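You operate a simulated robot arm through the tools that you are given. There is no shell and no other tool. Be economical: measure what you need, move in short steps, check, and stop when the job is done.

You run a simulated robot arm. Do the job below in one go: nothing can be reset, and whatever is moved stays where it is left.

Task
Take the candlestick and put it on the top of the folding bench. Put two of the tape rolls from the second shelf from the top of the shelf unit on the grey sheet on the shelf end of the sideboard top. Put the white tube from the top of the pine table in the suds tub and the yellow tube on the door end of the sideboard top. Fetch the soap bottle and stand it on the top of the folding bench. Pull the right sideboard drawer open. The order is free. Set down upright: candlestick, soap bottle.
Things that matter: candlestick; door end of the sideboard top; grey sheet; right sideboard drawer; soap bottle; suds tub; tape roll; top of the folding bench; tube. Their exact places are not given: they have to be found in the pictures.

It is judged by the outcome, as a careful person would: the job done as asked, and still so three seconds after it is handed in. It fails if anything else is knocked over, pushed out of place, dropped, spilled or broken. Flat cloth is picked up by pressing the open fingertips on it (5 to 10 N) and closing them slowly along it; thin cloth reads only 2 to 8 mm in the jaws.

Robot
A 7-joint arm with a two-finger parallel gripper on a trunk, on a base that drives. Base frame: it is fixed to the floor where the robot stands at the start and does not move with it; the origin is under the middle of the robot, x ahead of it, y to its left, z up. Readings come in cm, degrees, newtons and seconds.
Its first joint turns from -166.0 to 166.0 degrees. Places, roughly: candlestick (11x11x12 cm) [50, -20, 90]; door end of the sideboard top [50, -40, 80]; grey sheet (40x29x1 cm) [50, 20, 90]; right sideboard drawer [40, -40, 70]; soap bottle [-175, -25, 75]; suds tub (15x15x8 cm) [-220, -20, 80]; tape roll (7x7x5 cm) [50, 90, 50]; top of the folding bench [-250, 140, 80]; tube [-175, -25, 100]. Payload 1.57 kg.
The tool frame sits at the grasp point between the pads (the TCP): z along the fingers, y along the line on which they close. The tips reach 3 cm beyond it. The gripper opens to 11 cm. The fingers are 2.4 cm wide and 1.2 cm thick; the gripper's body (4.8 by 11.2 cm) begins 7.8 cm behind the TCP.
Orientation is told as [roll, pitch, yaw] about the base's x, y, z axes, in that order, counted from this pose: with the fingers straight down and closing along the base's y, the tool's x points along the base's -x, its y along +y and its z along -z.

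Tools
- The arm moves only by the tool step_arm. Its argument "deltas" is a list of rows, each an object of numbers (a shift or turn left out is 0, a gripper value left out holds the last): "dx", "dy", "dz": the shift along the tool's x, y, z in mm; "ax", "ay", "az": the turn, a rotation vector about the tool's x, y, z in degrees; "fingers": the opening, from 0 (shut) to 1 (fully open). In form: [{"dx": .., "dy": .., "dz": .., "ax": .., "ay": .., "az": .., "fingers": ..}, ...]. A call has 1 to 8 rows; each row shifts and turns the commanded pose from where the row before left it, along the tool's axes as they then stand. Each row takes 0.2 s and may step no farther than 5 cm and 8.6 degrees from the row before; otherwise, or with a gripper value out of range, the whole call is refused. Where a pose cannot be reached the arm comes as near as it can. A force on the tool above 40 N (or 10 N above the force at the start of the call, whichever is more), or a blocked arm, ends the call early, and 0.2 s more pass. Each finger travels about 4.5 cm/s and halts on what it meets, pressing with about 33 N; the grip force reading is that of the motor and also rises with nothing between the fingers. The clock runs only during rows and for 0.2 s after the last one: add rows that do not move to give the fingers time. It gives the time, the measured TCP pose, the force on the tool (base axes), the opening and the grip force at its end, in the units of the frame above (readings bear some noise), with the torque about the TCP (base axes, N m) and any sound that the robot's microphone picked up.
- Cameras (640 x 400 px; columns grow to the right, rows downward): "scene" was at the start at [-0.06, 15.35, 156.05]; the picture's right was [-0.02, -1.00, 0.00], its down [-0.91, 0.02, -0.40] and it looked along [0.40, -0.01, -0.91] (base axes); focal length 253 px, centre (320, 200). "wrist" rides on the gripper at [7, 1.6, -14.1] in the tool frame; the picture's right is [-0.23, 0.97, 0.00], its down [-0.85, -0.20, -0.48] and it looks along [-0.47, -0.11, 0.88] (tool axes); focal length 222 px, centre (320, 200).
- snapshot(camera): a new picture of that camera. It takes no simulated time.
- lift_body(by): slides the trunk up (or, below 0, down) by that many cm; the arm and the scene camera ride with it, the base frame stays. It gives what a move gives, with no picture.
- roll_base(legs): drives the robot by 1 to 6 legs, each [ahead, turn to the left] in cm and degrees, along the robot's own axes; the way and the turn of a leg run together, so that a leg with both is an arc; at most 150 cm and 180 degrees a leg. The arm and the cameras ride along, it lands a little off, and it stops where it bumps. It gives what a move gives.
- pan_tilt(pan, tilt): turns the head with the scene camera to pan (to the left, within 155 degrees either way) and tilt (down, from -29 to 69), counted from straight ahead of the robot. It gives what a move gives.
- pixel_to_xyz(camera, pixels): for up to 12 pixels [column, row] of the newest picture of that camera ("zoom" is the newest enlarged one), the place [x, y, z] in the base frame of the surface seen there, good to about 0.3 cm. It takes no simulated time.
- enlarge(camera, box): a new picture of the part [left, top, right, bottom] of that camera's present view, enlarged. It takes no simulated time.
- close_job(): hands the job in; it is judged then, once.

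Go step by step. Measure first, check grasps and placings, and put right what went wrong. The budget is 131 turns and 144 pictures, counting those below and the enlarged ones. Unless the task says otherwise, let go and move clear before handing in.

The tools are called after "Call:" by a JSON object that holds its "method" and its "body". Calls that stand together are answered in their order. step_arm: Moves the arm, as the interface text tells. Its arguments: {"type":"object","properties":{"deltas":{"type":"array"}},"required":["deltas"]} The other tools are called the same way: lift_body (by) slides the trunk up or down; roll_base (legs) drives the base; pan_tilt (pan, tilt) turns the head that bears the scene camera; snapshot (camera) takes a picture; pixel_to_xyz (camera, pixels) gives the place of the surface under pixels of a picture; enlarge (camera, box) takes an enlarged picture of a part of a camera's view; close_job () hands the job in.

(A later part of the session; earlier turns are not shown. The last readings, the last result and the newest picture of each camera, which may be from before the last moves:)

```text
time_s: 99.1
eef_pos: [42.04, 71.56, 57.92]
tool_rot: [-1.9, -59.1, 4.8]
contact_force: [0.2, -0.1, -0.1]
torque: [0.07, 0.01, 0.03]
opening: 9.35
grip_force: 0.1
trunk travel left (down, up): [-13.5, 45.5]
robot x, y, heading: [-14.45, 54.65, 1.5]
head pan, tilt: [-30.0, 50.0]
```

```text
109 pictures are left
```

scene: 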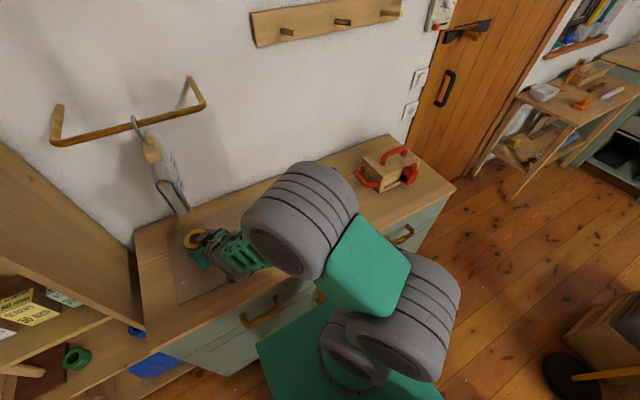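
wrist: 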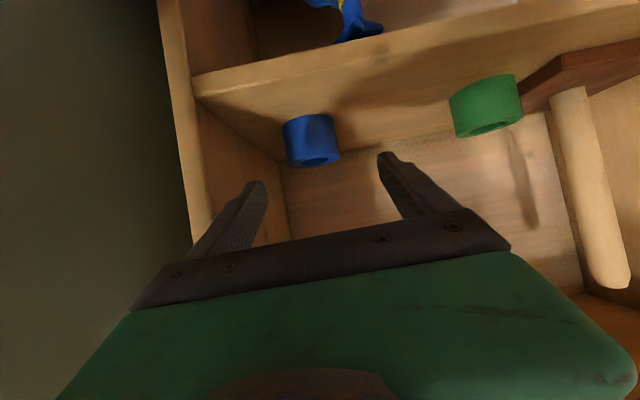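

Call:
{"method": "step_arm", "body": {"deltas": [{"dz": 30, "dy": -4, "ax": -0.5, "az": 0.85}, {"dz": 30, "dy": -4}, {"dz": 30, "dy": -3}, {"dz": 30}, {"dz": 26, "dx": -2}, {}]}}

Call:
{"method": "step_arm", "body": {"deltas": [{"fingers": 0.3}, {}, {}, {}, {}, {}]}}

Call:
{"method": "step_arm", "body": {"deltas": [{"dz": -5, "dx": -8.7}, {"dz": -5, "dx": -8.7}, {}]}}

Call:
{"method": "snapshot", "body": {"camera": "wrist"}}

```text
time_s: 100.5
eef_pos: [54.64, 71.24, 50.61]
tool_rot: [0.1, -59.3, 3.2]
contact_force: [-3.6, 0.1, 4.6]
torque: [-0.26, -0.01, -0.12]
opening: 9.33
grip_force: 0.1
trunk travel left (down, up): [-13.5, 45.5]
robot x, y, heading: [-14.48, 54.61, 1.4]
head pan, tilt: [-30.0, 50.0]
```

```text
time_s: 101.9
eef_pos: [54.66, 71.08, 50.69]
tool_rot: [0.1, -59.3, 3.2]
contact_force: [2.2, -2.7, 6.3]
torque: [-0.31, -0.18, 0.01]
opening: 6.75
grip_force: 32.9
trunk travel left (down, up): [-13.5, 45.5]
robot x, y, heading: [-14.52, 55.28, 1.4]
head pan, tilt: [-30.0, 50.0]
```

```text
time_s: 102.7
eef_pos: [54.62, 71.13, 52.66]
tool_rot: [0.1, -59.1, 3.2]
contact_force: [-0.2, -0.1, 0.0]
torque: [-0.02, -0.02, 0.03]
opening: 6.8
grip_force: 33.2
trunk travel left (down, up): [-13.5, 45.5]
robot x, y, heading: [-14.78, 54.89, 1.2]
head pan, tilt: [-30.0, 50.0]
```

```text
108 pictures are left
```

wrist: 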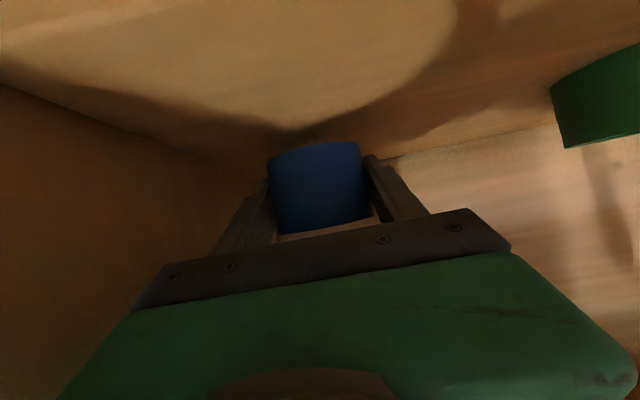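

Blue roll is held. I retreat slowly, back the base out, raise, and drive to face the sheet.

Call:
{"method": "step_arm", "body": {"deltas": [{"dz": -8, "dx": -13}, {"dz": -20}, {"dz": -25}, {"dz": -25}, {"dz": -25}, {"dz": -25}, {"dz": -25}, {"dz": -20}]}}

Call:
{"method": "roll_base", "body": {"legs": [[-20, 0]]}}

Call:
{"method": "lift_body", "body": {"by": 39}}

Call:
{"method": "roll_base", "body": {"legs": [[0, -90], [45, 0], [0, 89], [26, 0]]}}

Call:
{"method": "snapshot", "body": {"camera": "wrist"}}

```text
time_s: 104.5
eef_pos: [40.57, 70.39, 62.63]
tool_rot: [-0.1, -59.2, 3.2]
contact_force: [0.2, -0.4, -0.6]
torque: [0.03, -0.02, -0.01]
opening: 6.78
grip_force: 32.7
trunk travel left (down, up): [-13.5, 45.5]
robot x, y, heading: [-14.73, 54.88, 1.5]
head pan, tilt: [-30.0, 50.0]
```

```text
time_s: 106.1
eef_pos: [20.91, 70.04, 62.59]
tool_rot: [0.1, -59.1, 3.1]
contact_force: [-0.6, 0.1, -0.2]
torque: [0.01, -0.01, 0.0]
opening: 6.78
grip_force: 33.2
trunk travel left (down, up): [-13.5, 45.5]
robot x, y, heading: [-34.78, 54.33, 1.6]
head pan, tilt: [-30.0, 50.0]
```

```text
time_s: 109.8
eef_pos: [20.86, 69.96, 101.65]
tool_rot: [0.0, -59.3, 3.2]
contact_force: [-0.6, -0.4, -0.7]
torque: [-0.05, 0.03, -0.02]
opening: 6.78
grip_force: 33.1
trunk travel left (down, up): [-52.5, 6.5]
robot x, y, heading: [-34.32, 54.4, 1.4]
head pan, tilt: [-30.0, 50.0]
```

```text
time_s: 121.6
eef_pos: [48.78, 30.11, 101.68]
tool_rot: [0.1, -59.2, 6.5]
contact_force: [0.6, 0.5, -0.7]
torque: [0.06, -0.03, 0.0]
opening: 6.77
grip_force: 33.0
trunk travel left (down, up): [-52.5, 6.5]
robot x, y, heading: [-5.23, 11.26, 4.6]
head pan, tilt: [-30.0, 50.0]
```

```text
107 pictures are left
```

wrist: 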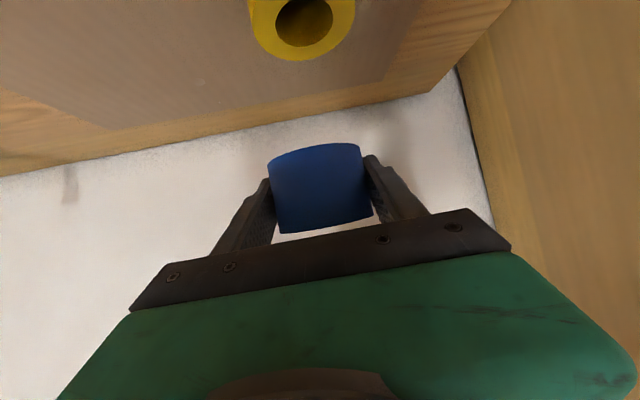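

Above the sheet next to the yellow roll; I shift right ~13 cm to (47,17) and lower.

Call:
{"method": "step_arm", "body": {"deltas": [{"dy": -33, "dz": -6, "dx": 3}, {"dy": -33, "dz": -6, "dx": 3}, {"dy": -33, "dz": -6, "dx": 3}, {"dy": -33, "dz": -6, "dx": 3}, {}]}}

Call:
{"method": "lift_body", "body": {"by": -11.5}}

Call:
{"method": "snapshot", "body": {"camera": "wrist"}}

```text
time_s: 122.8
eef_pos: [47.69, 16.76, 101.69]
tool_rot: [0.0, -59.1, 6.4]
contact_force: [0.2, -0.7, -0.6]
torque: [0.01, 0.02, 0.0]
opening: 6.77
grip_force: 32.9
trunk travel left (down, up): [-52.5, 6.5]
robot x, y, heading: [-5.24, 11.28, 4.9]
head pan, tilt: [-30.0, 50.0]
```

```text
time_s: 124.3
eef_pos: [47.66, 16.82, 90.22]
tool_rot: [0.2, -59.2, 6.5]
contact_force: [-0.9, -0.7, -0.9]
torque: [-0.02, -0.01, 0.0]
opening: 6.74
grip_force: 32.8
trunk travel left (down, up): [-41.0, 18.0]
robot x, y, heading: [-5.66, 11.43, 4.7]
head pan, tilt: [-30.0, 50.0]
```

```text
106 pictures are left
```

wrist: 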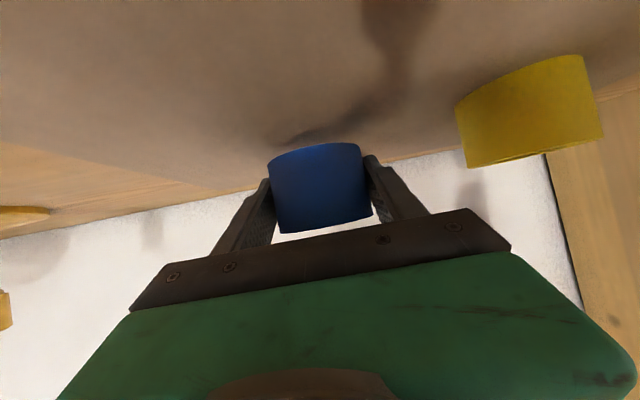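

Now the touchdown in small steps.

Call:
{"method": "step_arm", "body": {"deltas": [{"dz": 3, "dx": 5.2}, {"dz": 3, "dx": 5.2}, {"dz": 1.5, "dx": 2.6}, {}]}}

```text
time_s: 125.3
eef_pos: [47.63, 16.77, 88.69]
tool_rot: [0.1, -59.1, 6.5]
contact_force: [0.6, 0.0, -1.4]
torque: [0.01, 0.01, 0.0]
opening: 6.77
grip_force: 33.4
trunk travel left (down, up): [-41.0, 18.0]
robot x, y, heading: [-5.38, 11.64, 4.7]
head pan, tilt: [-30.0, 50.0]
```

Call:
{"method": "step_arm", "body": {"deltas": [{"dz": 1, "dx": 1.7}, {"dz": 1, "dx": 1.7}, {}, {"fingers": 0.75}, {}, {"fingers": 0.85}, {}]}}

Call:
{"method": "step_arm", "body": {"deltas": [{"dz": -30}, {"dz": -40}, {"dz": -40}, {"dz": -40}, {}]}}

Call:
{"method": "snapshot", "body": {"camera": "wrist"}}

Call:
{"method": "pan_tilt", "body": {"pan": -40, "tilt": 45}}

Call:
{"method": "snapshot", "body": {"camera": "scene"}}

```text
time_s: 126.9
eef_pos: [47.72, 16.84, 88.2]
tool_rot: [0.0, -59.2, 6.5]
contact_force: [0.5, 1.0, 0.5]
torque: [-0.01, 0.04, -0.01]
opening: 9.34
grip_force: 0.1
trunk travel left (down, up): [-41.0, 18.0]
robot x, y, heading: [-5.33, 11.22, 4.9]
head pan, tilt: [-30.0, 50.0]
```

```text
time_s: 127.8
eef_pos: [36.42, 15.7, 88.54]
tool_rot: [0.5, -49.1, 6.6]
contact_force: [2.2, -0.6, 25.3]
torque: [-1.07, -0.6, -0.04]
opening: 9.31
grip_force: 0.1
out of reach, approached as far as the arm can: row 4
trunk travel left (down, up): [-41.0, 18.0]
robot x, y, heading: [-4.88, 11.2, 4.7]
head pan, tilt: [-30.0, 50.0]
stopped in row 4: the force on the tool passed its limit (the readings are from after the stop); the commanded pose is now the measured one
```

```text
105 pictures are left
```

wrist: 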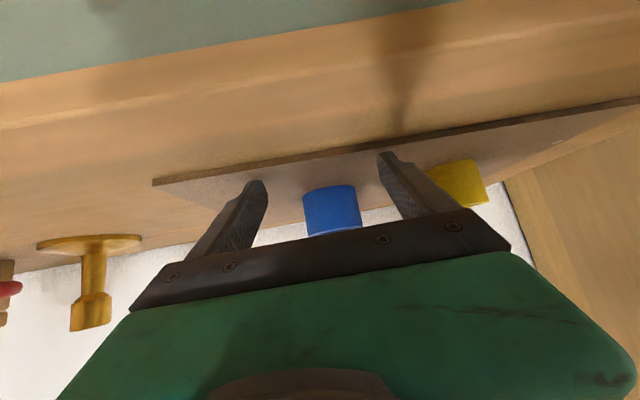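

```text
time_s: 128.5
eef_pos: [36.21, 15.8, 88.47]
tool_rot: [0.6, -49.0, 6.6]
contact_force: [6.1, -1.5, 37.2]
torque: [-1.62, -0.93, 0.15]
opening: 9.37
grip_force: 0.2
trunk travel left (down, up): [-41.0, 18.0]
robot x, y, heading: [-5.19, 11.61, 4.9]
head pan, tilt: [-40.0, 45.0]
```

```text
104 pictures are left
```

scene: 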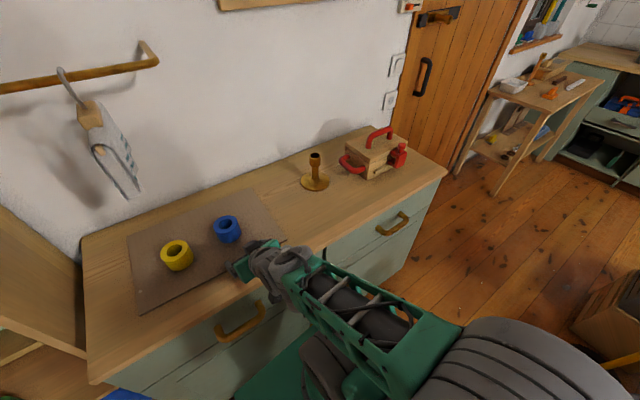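

Both rolls are on the sheet; the arm hit its retraction limit and now presses the sheet, so I raise the trunk to relieve it.

Call:
{"method": "lift_body", "body": {"by": 17}}

Call:
{"method": "enlarge", "body": {"camera": "scene", "box": [80, 100, 460, 337]}}

Call:
{"method": "pixel_to_xyz", "body": {"camera": "zoom", "pixels": [[320, 200], [400, 200], [500, 200], [550, 200], [250, 250]]}}

```text
time_s: 130.6
eef_pos: [36.51, 15.8, 102.52]
tool_rot: [0.5, -49.5, 6.6]
contact_force: [-1.2, -0.4, 0.6]
torque: [0.01, -0.03, -0.03]
opening: 9.34
grip_force: 0.0
trunk travel left (down, up): [-54.8, 4.2]
robot x, y, heading: [-5.48, 11.26, 4.6]
head pan, tilt: [-40.0, 45.0]
stopped: the arm was blocked; the commanded pose is now the measured one
```

```text
1.68 times, centred on (270, 218) of scene
```

zoom: 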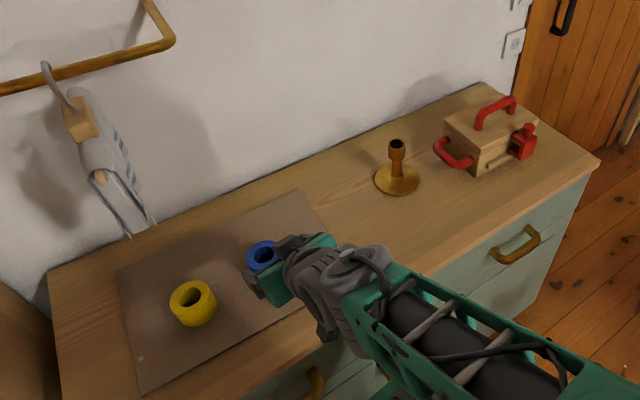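

```text
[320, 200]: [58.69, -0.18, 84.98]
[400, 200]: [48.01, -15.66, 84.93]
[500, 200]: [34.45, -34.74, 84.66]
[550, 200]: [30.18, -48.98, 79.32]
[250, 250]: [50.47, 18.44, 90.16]
```

Now the tool is turned back to pointing down, and the candlestick is measured.

Call:
{"method": "step_arm", "body": {"deltas": [{"ay": 7.5}, {"ay": 7.5}, {"ay": 7.5}, {"ay": 7.5}, {"ay": 7.5}, {"ay": 7.5}, {"ay": 4.5}, {}]}}

Call:
{"method": "pixel_to_xyz", "body": {"camera": "zoom", "pixels": [[396, 145], [397, 195], [397, 164], [376, 180], [419, 180], [396, 158], [440, 125], [485, 170], [585, 165], [480, 90], [515, 240], [490, 250]]}}

Call:
{"method": "roll_base", "body": {"legs": [[-20, 0], [0, -60], [25, 0], [0, 55], [9, 0]]}}

Call:
{"method": "snapshot", "body": {"camera": "wrist"}}

Call:
{"method": "pan_tilt", "body": {"pan": 0, "tilt": 55}}

Call:
{"method": "snapshot", "body": {"camera": "scene"}}

```text
time_s: 132.4
eef_pos: [36.57, 15.77, 102.48]
tool_rot: [0.3, 0.1, 6.8]
contact_force: [0.5, -0.5, 0.6]
torque: [0.01, 0.02, -0.01]
opening: 9.35
grip_force: 0.1
trunk travel left (down, up): [-54.8, 4.2]
robot x, y, heading: [-5.57, 11.48, 4.5]
head pan, tilt: [-40.0, 45.0]
```

```text
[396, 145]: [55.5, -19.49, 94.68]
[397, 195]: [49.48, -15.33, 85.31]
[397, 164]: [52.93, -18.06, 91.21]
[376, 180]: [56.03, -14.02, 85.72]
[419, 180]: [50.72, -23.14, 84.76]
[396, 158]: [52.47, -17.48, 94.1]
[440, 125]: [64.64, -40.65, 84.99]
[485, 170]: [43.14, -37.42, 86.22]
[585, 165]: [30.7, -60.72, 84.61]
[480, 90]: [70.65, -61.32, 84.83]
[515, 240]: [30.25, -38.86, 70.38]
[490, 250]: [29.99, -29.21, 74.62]
```

```text
time_s: 141.3
eef_pos: [40.34, -11.01, 102.6]
tool_rot: [0.3, -0.1, 1.4]
contact_force: [-0.1, -0.1, 0.4]
torque: [0.0, 0.0, 0.0]
opening: 9.35
grip_force: 0.1
trunk travel left (down, up): [-54.8, 4.2]
robot x, y, heading: [-2.09, -11.32, -0.8]
head pan, tilt: [-40.0, 45.0]
```

```text
102 pictures are left
```

wrist: 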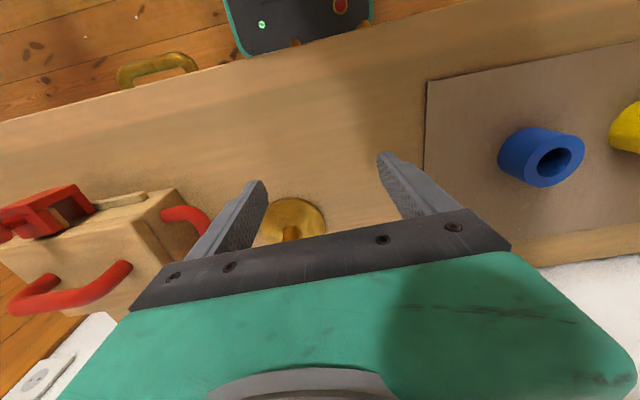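

```text
time_s: 142.3
eef_pos: [40.18, -11.01, 102.45]
tool_rot: [0.4, 0.0, 1.2]
contact_force: [-0.1, -0.3, -0.3]
torque: [-0.01, -0.04, -0.01]
opening: 9.36
grip_force: 0.0
trunk travel left (down, up): [-54.8, 4.2]
robot x, y, heading: [-1.8, -11.15, -0.7]
head pan, tilt: [0.0, 55.0]
```

```text
101 pictures are left
```

scene: 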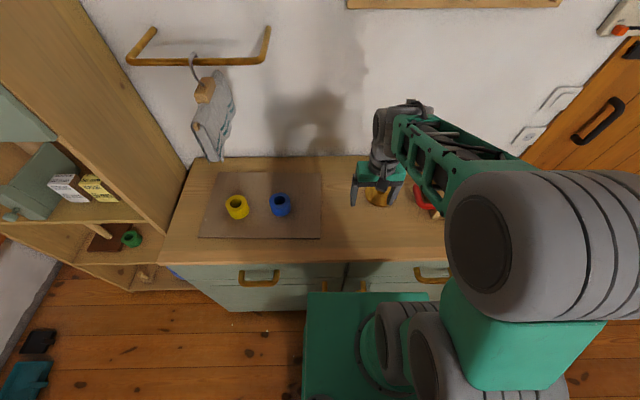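

Candlestick centre is about (53.7,-18.5). I check the nearest red handle's place before approaching.

Call:
{"method": "pixel_to_xyz", "body": {"camera": "wrist", "pixels": [[205, 222], [185, 212], [165, 215], [292, 232], [293, 200], [265, 235], [325, 215], [120, 200], [185, 245]]}}

Call:
{"method": "step_arm", "body": {"deltas": [{"dx": -34, "dy": -18, "fingers": 0.55}, {"dx": -34, "dy": -18}, {"dx": -34, "dy": -18}, {"dx": -33, "dy": -18}, {}, {}]}}

Call:
{"method": "snapshot", "body": {"camera": "wrist"}}

```text
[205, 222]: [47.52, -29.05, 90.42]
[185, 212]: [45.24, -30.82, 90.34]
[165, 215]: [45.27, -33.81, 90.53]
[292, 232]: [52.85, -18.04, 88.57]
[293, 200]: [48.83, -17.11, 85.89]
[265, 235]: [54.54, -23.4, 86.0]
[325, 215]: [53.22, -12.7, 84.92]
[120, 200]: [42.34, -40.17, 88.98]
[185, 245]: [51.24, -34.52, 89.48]
```

```text
time_s: 143.7
eef_pos: [53.7, -17.81, 102.38]
tool_rot: [0.3, 0.0, 1.2]
contact_force: [0.8, -0.5, -0.1]
torque: [-0.01, -0.03, 0.01]
opening: 6.05
grip_force: 0.0
trunk travel left (down, up): [-54.8, 4.2]
robot x, y, heading: [-2.29, -11.32, -1.1]
head pan, tilt: [0.0, 55.0]
```

```text
100 pictures are left
```

wrist: 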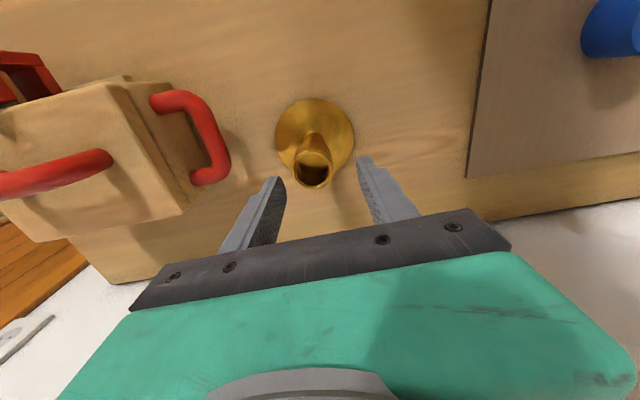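

Aligned over the candlestick; I lower to z≈91.5 and close.

Call:
{"method": "step_arm", "body": {"deltas": [{"dz": 30, "dy": -3}, {"dz": 30, "dy": -3}, {"dz": 30}, {"dz": 19}, {}]}}

Call:
{"method": "step_arm", "body": {"deltas": [{"fingers": 0.1}, {}, {}, {}, {}, {}]}}

Call:
{"method": "step_arm", "body": {"deltas": [{"dz": -10}, {"dz": -20}, {"dz": -20}, {}]}}

Call:
{"method": "snapshot", "body": {"camera": "wrist"}}

```text
time_s: 144.9
eef_pos: [53.73, -18.54, 91.61]
tool_rot: [0.3, 0.0, 1.4]
contact_force: [0.2, -0.7, 0.1]
torque: [-0.01, 0.0, 0.01]
opening: 6.06
grip_force: 0.0
trunk travel left (down, up): [-54.8, 4.2]
robot x, y, heading: [-1.78, -11.41, -0.8]
head pan, tilt: [0.0, 55.0]
```

```text
time_s: 146.3
eef_pos: [53.81, -18.49, 91.42]
tool_rot: [0.3, -0.1, 1.3]
contact_force: [1.3, -2.4, -0.3]
torque: [-0.45, -0.02, -0.02]
opening: 4.09
grip_force: 33.0
trunk travel left (down, up): [-54.8, 4.2]
robot x, y, heading: [-1.88, -11.09, -0.8]
head pan, tilt: [0.0, 55.0]
```

```text
time_s: 147.3
eef_pos: [53.9, -18.63, 96.45]
tool_rot: [0.4, 0.2, 1.3]
contact_force: [0.8, -0.5, -6.1]
torque: [0.01, 0.03, 0.02]
opening: 4.1
grip_force: 33.3
trunk travel left (down, up): [-54.8, 4.2]
robot x, y, heading: [-1.73, -10.96, -0.6]
head pan, tilt: [0.0, 55.0]
```

```text
99 pictures are left
```

wrist: 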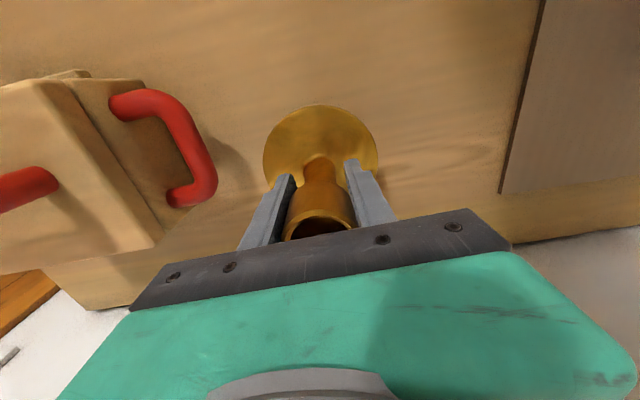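

Candlestick is held (about 6 N). I raise and retract it, back off, and turn toward the bench area to look for the route.

Call:
{"method": "step_arm", "body": {"deltas": [{"dz": -40}, {"dz": -40}, {"dx": 35}, {"dx": 40}, {"dx": 40}, {"dx": 40}, {}]}}

Call:
{"method": "roll_base", "body": {"legs": [[-30, 0], [0, 90]]}}

Call:
{"method": "pan_tilt", "body": {"pan": 60, "tilt": 35}}

Call:
{"method": "snapshot", "body": {"camera": "scene"}}

```text
time_s: 148.9
eef_pos: [38.57, -18.88, 104.7]
tool_rot: [0.4, 0.0, 1.4]
contact_force: [-0.5, -0.4, -6.5]
torque: [0.01, 0.03, -0.03]
opening: 4.09
grip_force: 33.4
trunk travel left (down, up): [-54.8, 4.2]
robot x, y, heading: [-2.1, -11.28, -0.5]
head pan, tilt: [0.0, 55.0]
```

```text
time_s: 154.8
eef_pos: [-23.62, 29.45, 104.64]
tool_rot: [0.2, 0.1, 90.5]
contact_force: [-0.3, 0.0, -5.7]
torque: [-0.01, 0.0, 0.0]
opening: 4.1
grip_force: 32.9
trunk travel left (down, up): [-54.8, 4.2]
robot x, y, heading: [-31.62, -11.22, 88.6]
head pan, tilt: [0.0, 55.0]
```

```text
time_s: 156.1
eef_pos: [-23.69, 29.33, 104.82]
tool_rot: [0.4, -0.1, 90.5]
contact_force: [-0.3, -0.4, -5.6]
torque: [-0.01, 0.02, -0.02]
opening: 4.08
grip_force: 32.8
trunk travel left (down, up): [-54.8, 4.2]
robot x, y, heading: [-31.79, -10.82, 88.5]
head pan, tilt: [60.0, 35.0]
```

```text
98 pictures are left
```

scene: 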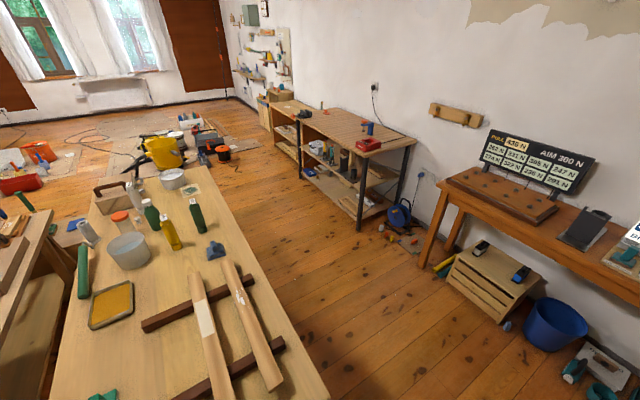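

Clear view of pine table and bench. I enlarge the table items and measure both outlines.

Call:
{"method": "pixel_to_xyz", "body": {"camera": "scene", "pixels": [[325, 395], [196, 185], [355, 153], [410, 139], [300, 120], [330, 108], [362, 225], [300, 270], [460, 290], [338, 130], [125, 185], [440, 210]]}}

Call:
{"method": "enlarge", "body": {"camera": "scene", "box": [60, 160, 260, 285]}}

Call:
{"method": "pixel_to_xyz", "body": {"camera": "zoom", "pixels": [[345, 190], [365, 280], [420, 125], [440, 225], [285, 135], [305, 215], [240, 75], [360, 60], [200, 245], [500, 270], [80, 220], [195, 180]]}}

Call:
{"method": "enlarge", "body": {"camera": "scene", "box": [240, 80, 440, 240]}}

Call:
{"method": "pixel_to_xyz", "body": {"camera": "zoom", "pixels": [[350, 195], [540, 190], [370, 235], [180, 115], [330, 150], [290, 190], [320, 100], [420, 150], [400, 200], [420, 130], [380, 360], [250, 210]]}}

```text
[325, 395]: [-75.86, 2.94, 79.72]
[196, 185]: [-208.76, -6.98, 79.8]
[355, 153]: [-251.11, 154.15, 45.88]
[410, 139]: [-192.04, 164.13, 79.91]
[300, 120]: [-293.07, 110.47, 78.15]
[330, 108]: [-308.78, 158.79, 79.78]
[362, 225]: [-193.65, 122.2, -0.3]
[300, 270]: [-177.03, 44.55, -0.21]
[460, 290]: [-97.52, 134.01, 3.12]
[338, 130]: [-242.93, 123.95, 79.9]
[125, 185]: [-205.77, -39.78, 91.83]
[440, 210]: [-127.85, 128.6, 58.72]
```

```text
3.20 times, centred on (160, 222) of scene
```

zoom: 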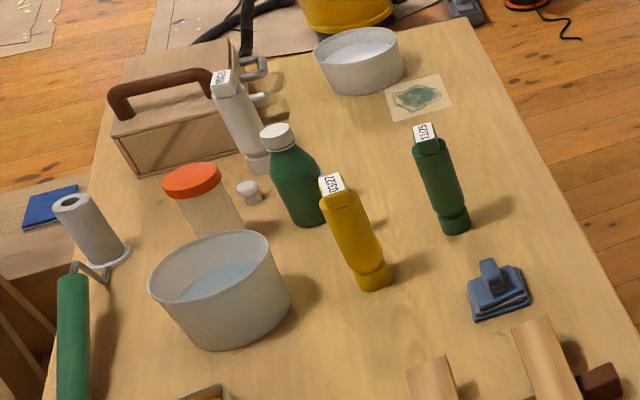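

```text
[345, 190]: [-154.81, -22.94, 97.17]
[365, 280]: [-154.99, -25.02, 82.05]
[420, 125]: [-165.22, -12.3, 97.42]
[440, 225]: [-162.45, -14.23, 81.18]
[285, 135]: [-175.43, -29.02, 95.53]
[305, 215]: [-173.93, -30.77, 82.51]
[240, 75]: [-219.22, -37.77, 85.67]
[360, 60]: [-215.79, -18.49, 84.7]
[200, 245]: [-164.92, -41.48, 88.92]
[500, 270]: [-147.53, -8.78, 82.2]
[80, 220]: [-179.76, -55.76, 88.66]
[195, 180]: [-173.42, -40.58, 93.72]
```

```text
2.50 times, centred on (340, 160) of scene
```

zoom: 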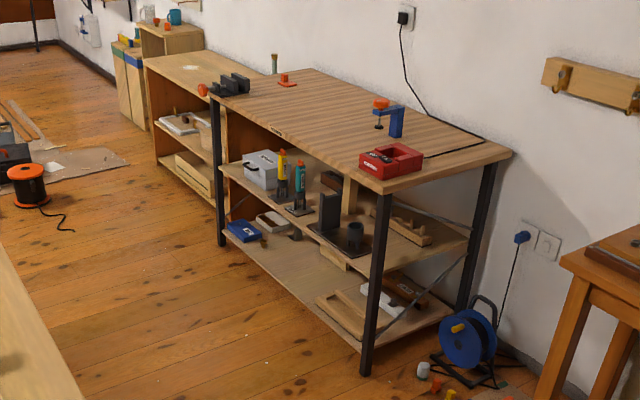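

```text
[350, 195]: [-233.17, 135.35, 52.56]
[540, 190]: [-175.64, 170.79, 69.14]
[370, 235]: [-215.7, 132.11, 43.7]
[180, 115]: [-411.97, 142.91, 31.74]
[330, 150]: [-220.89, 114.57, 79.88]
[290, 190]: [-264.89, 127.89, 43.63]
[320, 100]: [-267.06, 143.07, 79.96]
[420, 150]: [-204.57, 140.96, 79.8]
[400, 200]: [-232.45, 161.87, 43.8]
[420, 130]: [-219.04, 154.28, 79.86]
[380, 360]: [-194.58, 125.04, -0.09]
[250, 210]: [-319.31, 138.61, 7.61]
```

The white-capped green bottle at (290,175) is the soap bottle, labelled upright tubes are yellow (350,235) and white (240,115), and the suds tub is the far tub (360,60). Bench top is z 79.9 with free space near (-240,128). I drive there.

Call:
{"method": "roll_base", "body": {"legs": [[80, 0], [0, 91], [104, 0], [104, 0], [0, -90]]}}

Call:
{"method": "pan_tilt", "body": {"pan": 0, "tilt": 50}}

Call:
{"method": "snapshot", "body": {"camera": "scene"}}

Call:
{"method": "snapshot", "body": {"camera": "wrist"}}

```text
time_s: 178.0
eef_pos: [-230.79, 104.34, 104.61]
tool_rot: [0.3, -0.1, 92.9]
contact_force: [0.2, -0.7, -5.6]
torque: [-0.01, -0.01, -0.01]
opening: 4.1
grip_force: 33.0
trunk travel left (down, up): [-54.8, 4.2]
robot x, y, heading: [-236.93, 63.96, 91.1]
head pan, tilt: [60.0, 35.0]
```

```text
time_s: 179.3
eef_pos: [-230.71, 104.51, 104.65]
tool_rot: [0.3, 0.0, 92.9]
contact_force: [-0.9, 0.0, -6.2]
torque: [-0.03, 0.0, -0.02]
opening: 4.07
grip_force: 33.3
trunk travel left (down, up): [-54.8, 4.2]
robot x, y, heading: [-237.3, 63.86, 90.9]
head pan, tilt: [0.0, 50.0]
```

```text
95 pictures are left
```

scene: 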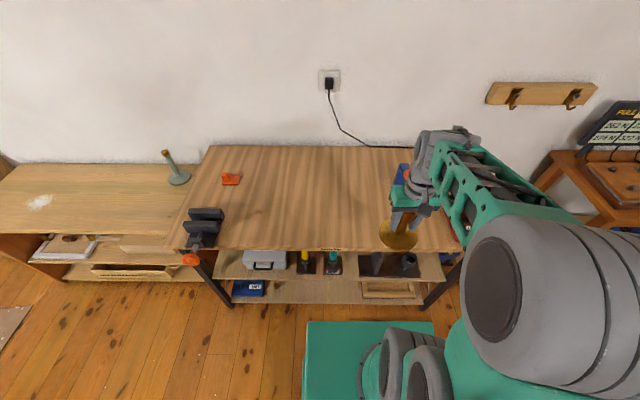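

```text
94 pictures are left
```

wrist: 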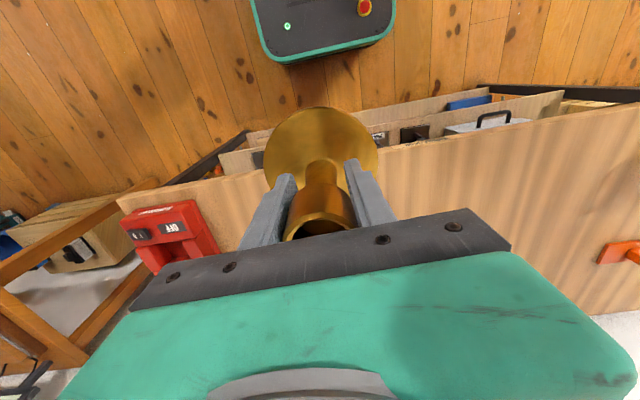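

I measure the free area, drive 10 cm nearer, and shift left.

Call:
{"method": "pixel_to_xyz", "body": {"camera": "scene", "pixels": [[300, 220], [340, 200], [250, 220], [340, 240], [205, 220], [240, 245]]}}

Call:
{"method": "roll_base", "body": {"legs": [[10, 0]]}}

Call:
{"method": "step_arm", "body": {"deltas": [{"dx": -30, "dy": 25}, {"dx": -30, "dy": 25}, {"dx": -30, "dy": 25}, {"dx": -30, "dy": 25}, {"dx": -30, "dy": 20}, {}]}}

Call:
{"method": "snapshot", "body": {"camera": "wrist"}}

```text
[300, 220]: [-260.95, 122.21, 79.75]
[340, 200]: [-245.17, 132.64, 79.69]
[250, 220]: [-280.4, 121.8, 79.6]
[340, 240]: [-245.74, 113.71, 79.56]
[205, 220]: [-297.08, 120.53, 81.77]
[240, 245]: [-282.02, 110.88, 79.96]
```

```text
time_s: 180.4
eef_pos: [-230.89, 114.41, 104.82]
tool_rot: [0.4, 0.0, 93.0]
contact_force: [-0.1, 0.3, -6.0]
torque: [-0.06, -0.02, 0.01]
opening: 4.08
grip_force: 33.3
trunk travel left (down, up): [-54.8, 4.2]
robot x, y, heading: [-237.39, 74.14, 90.5]
head pan, tilt: [0.0, 50.0]
```

```text
time_s: 181.8
eef_pos: [-243.73, 128.86, 104.86]
tool_rot: [0.3, 0.2, 93.0]
contact_force: [-0.7, 1.0, -6.7]
torque: [-0.03, 0.0, -0.02]
opening: 4.08
grip_force: 32.6
trunk travel left (down, up): [-54.8, 4.2]
robot x, y, heading: [-237.64, 73.65, 90.8]
head pan, tilt: [0.0, 50.0]
```

```text
93 pictures are left
```

wrist: 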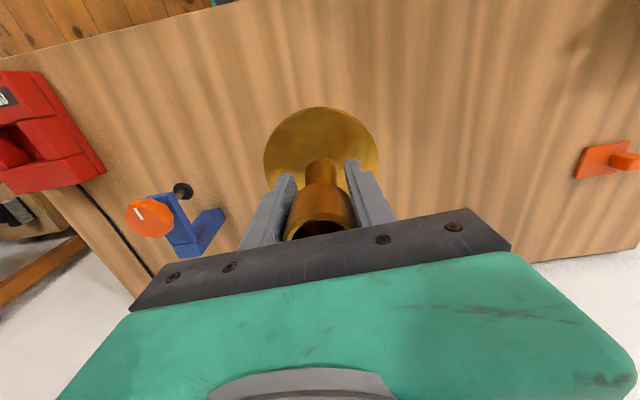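

Area is clear. I lower with the trunk and touch down.

Call:
{"method": "lift_body", "body": {"by": -17.8}}

Call:
{"method": "step_arm", "body": {"deltas": [{"dz": 3}, {"dz": 2}, {"dz": 2}, {}]}}

```text
time_s: 183.8
eef_pos: [-243.83, 128.83, 86.97]
tool_rot: [0.3, -0.1, 93.0]
contact_force: [0.6, 0.6, -5.2]
torque: [-0.01, 0.03, -0.01]
opening: 4.09
grip_force: 32.3
trunk travel left (down, up): [-37.0, 22.0]
robot x, y, heading: [-237.11, 73.73, 90.9]
head pan, tilt: [0.0, 50.0]
```

```text
time_s: 184.8
eef_pos: [-243.74, 128.78, 86.44]
tool_rot: [0.3, -0.2, 92.9]
contact_force: [0.5, -1.2, 13.8]
torque: [-0.63, -0.88, -0.08]
opening: 4.07
grip_force: 32.4
trunk travel left (down, up): [-37.0, 22.0]
robot x, y, heading: [-236.86, 73.95, 90.8]
head pan, tilt: [0.0, 50.0]
```

Contact made. I open slowly, lift off, and check.

Call:
{"method": "step_arm", "body": {"deltas": [{"dz": -1.5}, {"fingers": 0.5}, {}, {}, {"fingers": 0.6}, {}]}}

Call:
{"method": "step_arm", "body": {"deltas": [{"dz": -20}, {"dz": -40}, {"dz": -40}, {"dz": -40}, {"dx": 40}, {"dx": 40}, {"dx": 40}, {}]}}

Call:
{"method": "snapshot", "body": {"camera": "wrist"}}

```text
time_s: 186.2
eef_pos: [-243.74, 128.84, 86.42]
tool_rot: [0.4, 0.0, 92.9]
contact_force: [-0.2, 0.2, 0.1]
torque: [0.02, -0.02, 0.02]
opening: 6.62
grip_force: 0.0
trunk travel left (down, up): [-37.0, 22.0]
robot x, y, heading: [-237.23, 73.68, 90.7]
head pan, tilt: [0.0, 50.0]
```

```text
time_s: 188.0
eef_pos: [-242.95, 116.63, 100.57]
tool_rot: [0.4, -0.1, 92.9]
contact_force: [-0.6, -0.9, -0.1]
torque: [0.04, -0.02, 0.01]
opening: 6.59
grip_force: 0.0
trunk travel left (down, up): [-37.0, 22.0]
robot x, y, heading: [-237.28, 74.04, 91.1]
head pan, tilt: [0.0, 50.0]
```

```text
92 pictures are left
```

wrist: 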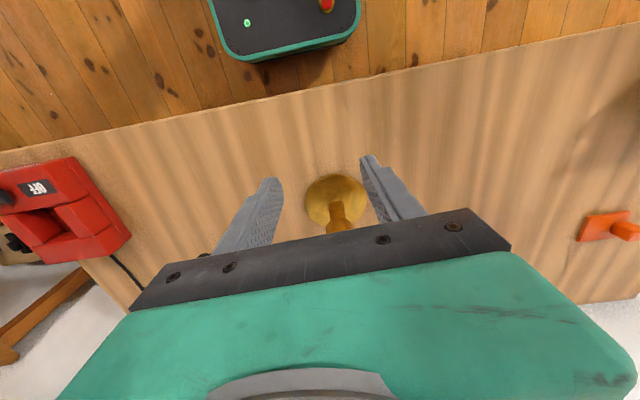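

Candlestick stands upright. Next I drive over to face the pine table from the aisle.

Call:
{"method": "lift_body", "body": {"by": 14}}

Call:
{"method": "roll_base", "body": {"legs": [[-8, 0], [0, -91], [55, 0], [0, -90], [28, 0]]}}

Call:
{"method": "pan_tilt", "body": {"pan": 0, "tilt": 50}}

Call:
{"method": "snapshot", "body": {"camera": "scene"}}

Call:
{"method": "snapshot", "body": {"camera": "wrist"}}

```text
time_s: 189.7
eef_pos: [-243.03, 116.8, 114.72]
tool_rot: [0.3, 0.0, 92.8]
contact_force: [0.3, 0.0, 0.2]
torque: [-0.02, 0.02, 0.0]
opening: 6.6
grip_force: 0.0
trunk travel left (down, up): [-51.0, 8.0]
robot x, y, heading: [-237.23, 73.76, 91.0]
head pan, tilt: [0.0, 50.0]
```

```text
time_s: 202.7
eef_pos: [-177.48, -5.12, 114.78]
tool_rot: [0.4, 0.1, -87.5]
contact_force: [-0.4, 0.1, -0.9]
torque: [0.02, -0.03, -0.01]
opening: 6.59
grip_force: 0.1
trunk travel left (down, up): [-51.0, 8.0]
robot x, y, heading: [-182.6, 38.1, -89.5]
head pan, tilt: [0.0, 50.0]
```

```text
time_s: 203.3
eef_pos: [-177.54, -5.09, 114.82]
tool_rot: [0.3, 0.0, -87.4]
contact_force: [0.9, -1.3, 0.0]
torque: [0.0, -0.01, 0.0]
opening: 6.59
grip_force: 0.0
trunk travel left (down, up): [-51.0, 8.0]
robot x, y, heading: [-182.51, 38.01, -89.4]
head pan, tilt: [0.0, 50.0]
```

```text
91 pictures are left
```

scene: 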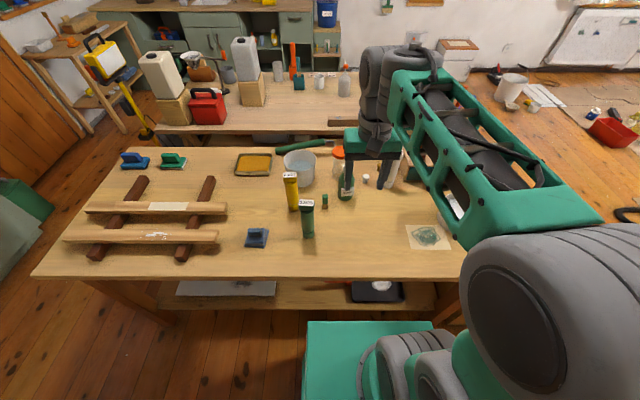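

```text
90 pictures are left
```

wrist: 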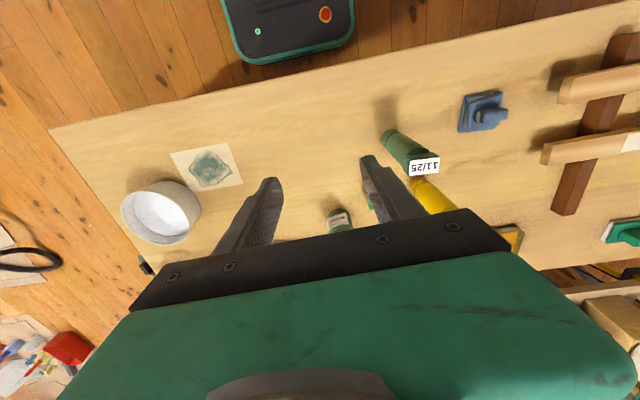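

The arm hides some items; I pull the arm back toward the robot and enlarge both views.

Call:
{"method": "step_arm", "body": {"deltas": [{"dx": 40, "dy": -30}, {"dx": 40, "dy": -30}, {"dx": 40, "dy": -30}, {"dx": 0, "dy": -30}, {}]}}

Call:
{"method": "enlarge", "body": {"camera": "scene", "box": [260, 120, 480, 258]}}

Call:
{"method": "snapshot", "body": {"camera": "wrist"}}

```text
time_s: 204.5
eef_pos: [-189.97, 6.33, 114.74]
tool_rot: [0.4, 0.0, -87.5]
contact_force: [-0.3, 0.6, 0.0]
torque: [0.0, 0.01, 0.03]
opening: 6.61
grip_force: 0.0
trunk travel left (down, up): [-51.0, 8.0]
robot x, y, heading: [-183.1, 37.61, -90.0]
head pan, tilt: [0.0, 50.0]
```

```text
2.90 times, centred on (370, 189) of scene
```

zoom: 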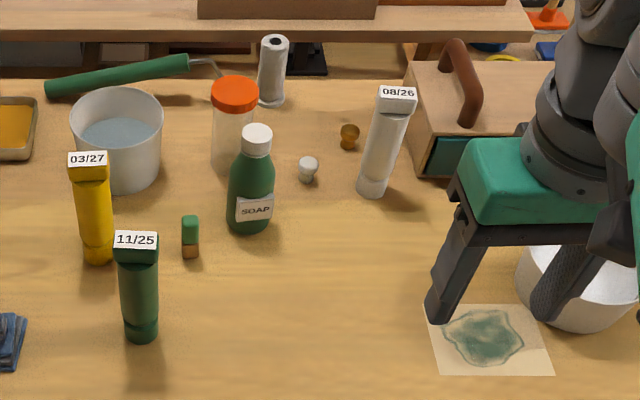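

```text
88 pictures are left
```

wrist: 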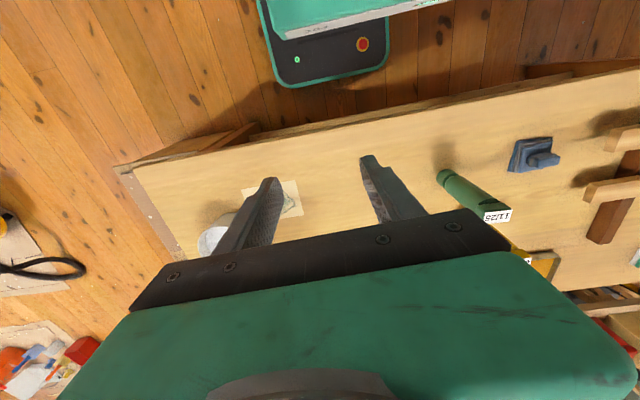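

Labels now clear: SOAP bottle (250,185), white tube 08/26 (384,145), yellow tube 03/27 (93,210). I measure them and the far tub.

Call:
{"method": "pixel_to_xyz", "body": {"camera": "zoom", "pixels": [[257, 138], [230, 190], [273, 190], [250, 230], [397, 93], [382, 150], [372, 192], [367, 150], [399, 150], [88, 160], [94, 210], [98, 260]]}}

Call:
{"method": "pixel_to_xyz", "body": {"camera": "zoom", "pixels": [[78, 210], [110, 205], [545, 260], [520, 270], [575, 325], [190, 225], [308, 165], [348, 135], [415, 170], [232, 90], [140, 290], [250, 160]]}}

Call:
{"method": "enlarge", "body": {"camera": "scene", "box": [400, 180, 480, 240]}}

```text
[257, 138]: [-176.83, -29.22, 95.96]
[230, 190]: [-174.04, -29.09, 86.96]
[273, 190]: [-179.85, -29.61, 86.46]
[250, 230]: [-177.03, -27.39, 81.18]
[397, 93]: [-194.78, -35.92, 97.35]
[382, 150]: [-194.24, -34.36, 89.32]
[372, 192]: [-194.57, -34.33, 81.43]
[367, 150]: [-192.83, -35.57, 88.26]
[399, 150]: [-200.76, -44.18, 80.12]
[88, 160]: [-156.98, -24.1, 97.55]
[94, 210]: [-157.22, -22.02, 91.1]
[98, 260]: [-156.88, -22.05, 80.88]
```

```text
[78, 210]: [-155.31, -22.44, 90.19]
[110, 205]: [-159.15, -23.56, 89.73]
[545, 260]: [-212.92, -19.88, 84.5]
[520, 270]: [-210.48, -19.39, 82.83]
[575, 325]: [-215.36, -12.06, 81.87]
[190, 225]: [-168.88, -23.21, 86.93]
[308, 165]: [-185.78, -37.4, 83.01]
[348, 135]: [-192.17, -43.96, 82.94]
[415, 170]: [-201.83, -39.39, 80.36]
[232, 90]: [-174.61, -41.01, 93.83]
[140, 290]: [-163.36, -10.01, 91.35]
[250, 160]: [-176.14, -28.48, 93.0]
```

```text
6.67 times, centred on (440, 210) of scene
```

zoom: 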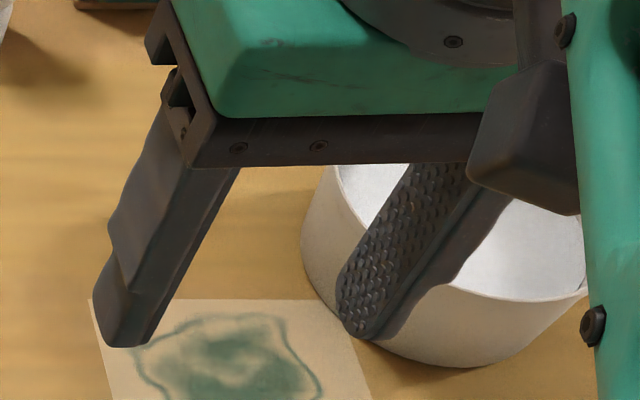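

I check how close the base is to the table: its front edge at scene (340,322) and the table edge at (350,275).

Call:
{"method": "snapshot", "body": {"camera": "scene"}}

Call:
{"method": "pixel_to_xyz", "body": {"camera": "scene", "pixels": [[315, 324], [360, 324], [430, 324], [350, 273], [350, 295], [440, 290], [170, 310], [310, 360]]}}

```text
86 pictures are left
```

scene: 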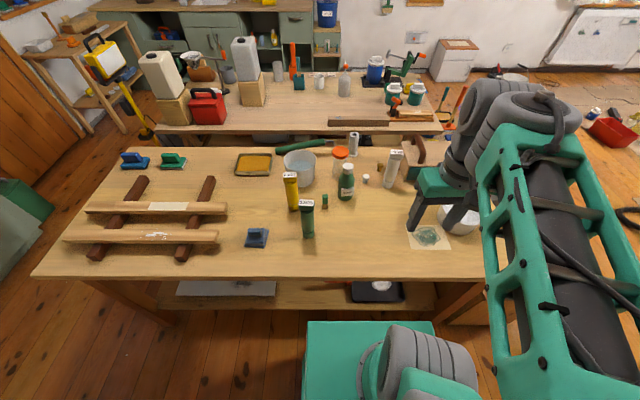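

```text
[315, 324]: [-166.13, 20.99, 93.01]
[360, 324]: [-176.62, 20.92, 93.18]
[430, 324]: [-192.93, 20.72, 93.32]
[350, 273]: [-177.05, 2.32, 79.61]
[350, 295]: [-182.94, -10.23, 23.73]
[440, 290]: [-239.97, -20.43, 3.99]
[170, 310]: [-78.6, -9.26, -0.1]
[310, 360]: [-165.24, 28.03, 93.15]
```

The table edge is at y≈2.3, so I can drive 8 cm nearer. Then I position over the soap bottle at (-176.9,-30.3).

Call:
{"method": "roll_base", "body": {"legs": [[8, 0]]}}

Call:
{"method": "step_arm", "body": {"deltas": [{"dx": -36.4, "dy": 14.6, "fingers": 0.75}, {"dx": -36.4, "dy": 14.6}, {"dx": -36.4, "dy": 14.6}, {"dx": -36.4, "dy": 14.6}, {"dx": -36.4, "dy": 14.6}, {"dx": -36.4, "dy": 14.6}, {"dx": -36.4, "dy": 14.6}, {"dx": -36.4, "dy": 14.6}]}}

Call:
{"method": "snapshot", "body": {"camera": "wrist"}}

Call:
{"method": "snapshot", "body": {"camera": "scene"}}

```text
time_s: 205.5
eef_pos: [-189.81, -1.94, 114.69]
tool_rot: [0.3, 0.1, -87.4]
contact_force: [0.0, 0.0, 0.6]
torque: [-0.02, -0.01, 0.02]
opening: 6.6
grip_force: 0.1
trunk travel left (down, up): [-51.0, 8.0]
robot x, y, heading: [-182.92, 29.78, -89.7]
head pan, tilt: [0.0, 50.0]
```

```text
time_s: 207.3
eef_pos: [-177.01, -30.57, 114.64]
tool_rot: [0.3, 0.1, -87.4]
contact_force: [0.1, 0.2, -0.5]
torque: [-0.01, 0.03, 0.0]
opening: 8.25
grip_force: 0.0
trunk travel left (down, up): [-51.0, 8.0]
robot x, y, heading: [-183.13, 29.76, -89.4]
head pan, tilt: [0.0, 50.0]
```

```text
85 pictures are left
```

wrist: 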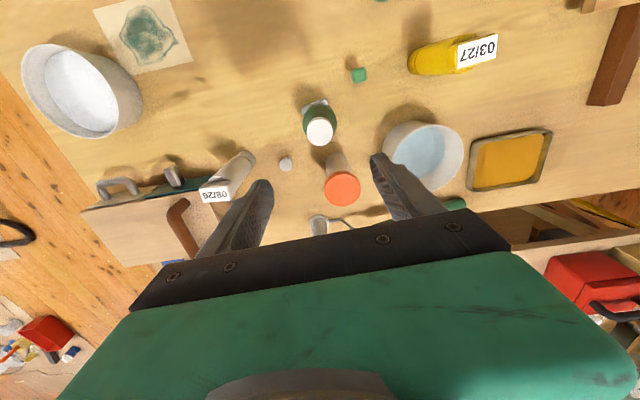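

```text
84 pictures are left
```

scene: 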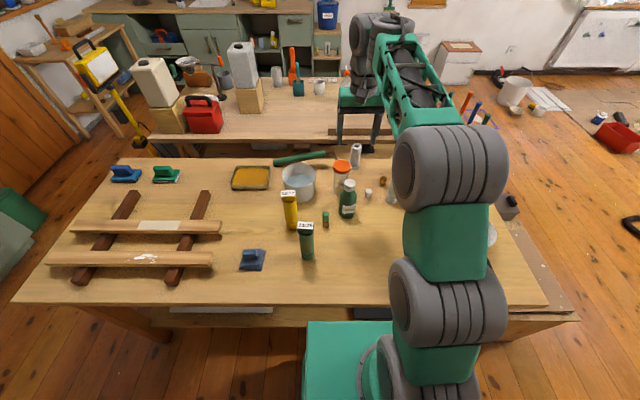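

I verify the bottle's cap and body position from this wrist view before lowering.

Call:
{"method": "pixel_to_xyz", "body": {"camera": "wrist", "pixels": [[320, 131], [308, 131], [333, 131], [320, 119], [305, 122], [336, 122], [318, 105], [343, 187], [234, 170], [215, 194], [430, 60], [75, 90]]}}

```text
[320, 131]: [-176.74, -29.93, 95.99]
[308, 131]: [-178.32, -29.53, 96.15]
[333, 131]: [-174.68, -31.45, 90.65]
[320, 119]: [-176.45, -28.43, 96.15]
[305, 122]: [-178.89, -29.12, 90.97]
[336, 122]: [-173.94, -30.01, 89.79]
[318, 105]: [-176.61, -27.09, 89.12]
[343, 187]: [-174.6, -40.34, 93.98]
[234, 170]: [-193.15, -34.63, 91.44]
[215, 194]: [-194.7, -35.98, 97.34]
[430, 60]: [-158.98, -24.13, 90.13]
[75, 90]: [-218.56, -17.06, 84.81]
```

Bottle centre (-176.6,-30.0), cap top 96.1. I lower to TCP z=90.

Call:
{"method": "lift_body", "body": {"by": -19}}

Call:
{"method": "step_arm", "body": {"deltas": [{"dz": 20, "dy": 4, "dx": 5}, {"dz": 20}, {"dz": 17}, {}]}}

Call:
{"method": "snapshot", "body": {"camera": "wrist"}}

```text
time_s: 209.4
eef_pos: [-177.1, -30.44, 95.6]
tool_rot: [0.3, 0.0, -87.4]
contact_force: [0.1, 0.0, -0.3]
torque: [-0.01, 0.0, 0.0]
opening: 8.25
grip_force: 0.1
trunk travel left (down, up): [-32.0, 27.0]
robot x, y, heading: [-182.78, 29.26, -89.6]
head pan, tilt: [0.0, 50.0]
```

```text
time_s: 210.4
eef_pos: [-176.58, -29.93, 89.98]
tool_rot: [0.3, 0.0, -87.4]
contact_force: [0.1, 0.8, -0.4]
torque: [-0.04, 0.01, 0.0]
opening: 8.27
grip_force: 0.0
trunk travel left (down, up): [-32.0, 27.0]
robot x, y, heading: [-183.12, 29.81, -89.6]
head pan, tilt: [0.0, 50.0]
```

```text
83 pictures are left
```

wrist: 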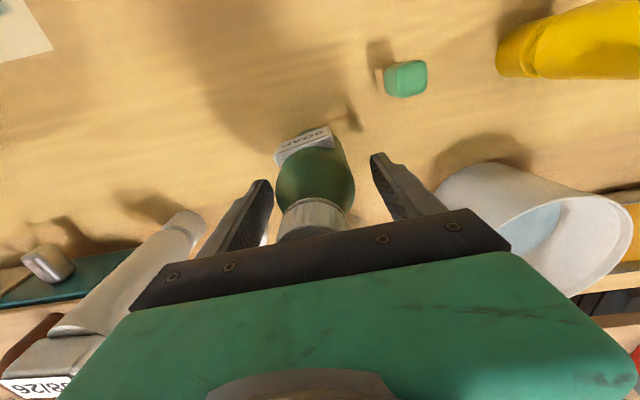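

Fingers straddle the bottle. I close and lift.

Call:
{"method": "step_arm", "body": {"deltas": [{"fingers": 0.3}, {}, {}, {}, {}, {}]}}

Call:
{"method": "step_arm", "body": {"deltas": [{"dz": -6}, {"dz": -12}, {"dz": -15}, {}]}}

Call:
{"method": "snapshot", "body": {"camera": "wrist"}}

```text
time_s: 211.8
eef_pos: [-176.56, -30.0, 89.99]
tool_rot: [0.3, 0.0, -87.6]
contact_force: [-0.5, 0.0, 0.6]
torque: [-0.05, 0.24, -0.03]
opening: 5.93
grip_force: 32.8
trunk travel left (down, up): [-32.0, 27.0]
robot x, y, heading: [-182.92, 29.57, -89.7]
head pan, tilt: [0.0, 50.0]
```

```text
time_s: 212.8
eef_pos: [-176.68, -29.96, 93.21]
tool_rot: [0.2, 0.1, -87.5]
contact_force: [0.1, -1.4, -3.0]
torque: [0.02, -0.02, 0.01]
opening: 5.89
grip_force: 33.3
trunk travel left (down, up): [-32.0, 27.0]
robot x, y, heading: [-182.75, 29.71, -89.5]
head pan, tilt: [0.0, 50.0]
```

```text
82 pictures are left
```

wrist: 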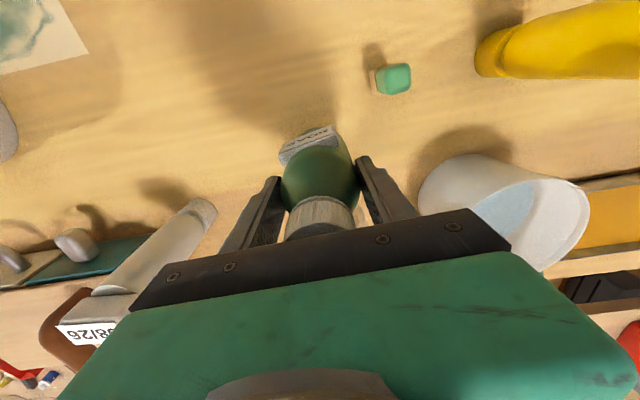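

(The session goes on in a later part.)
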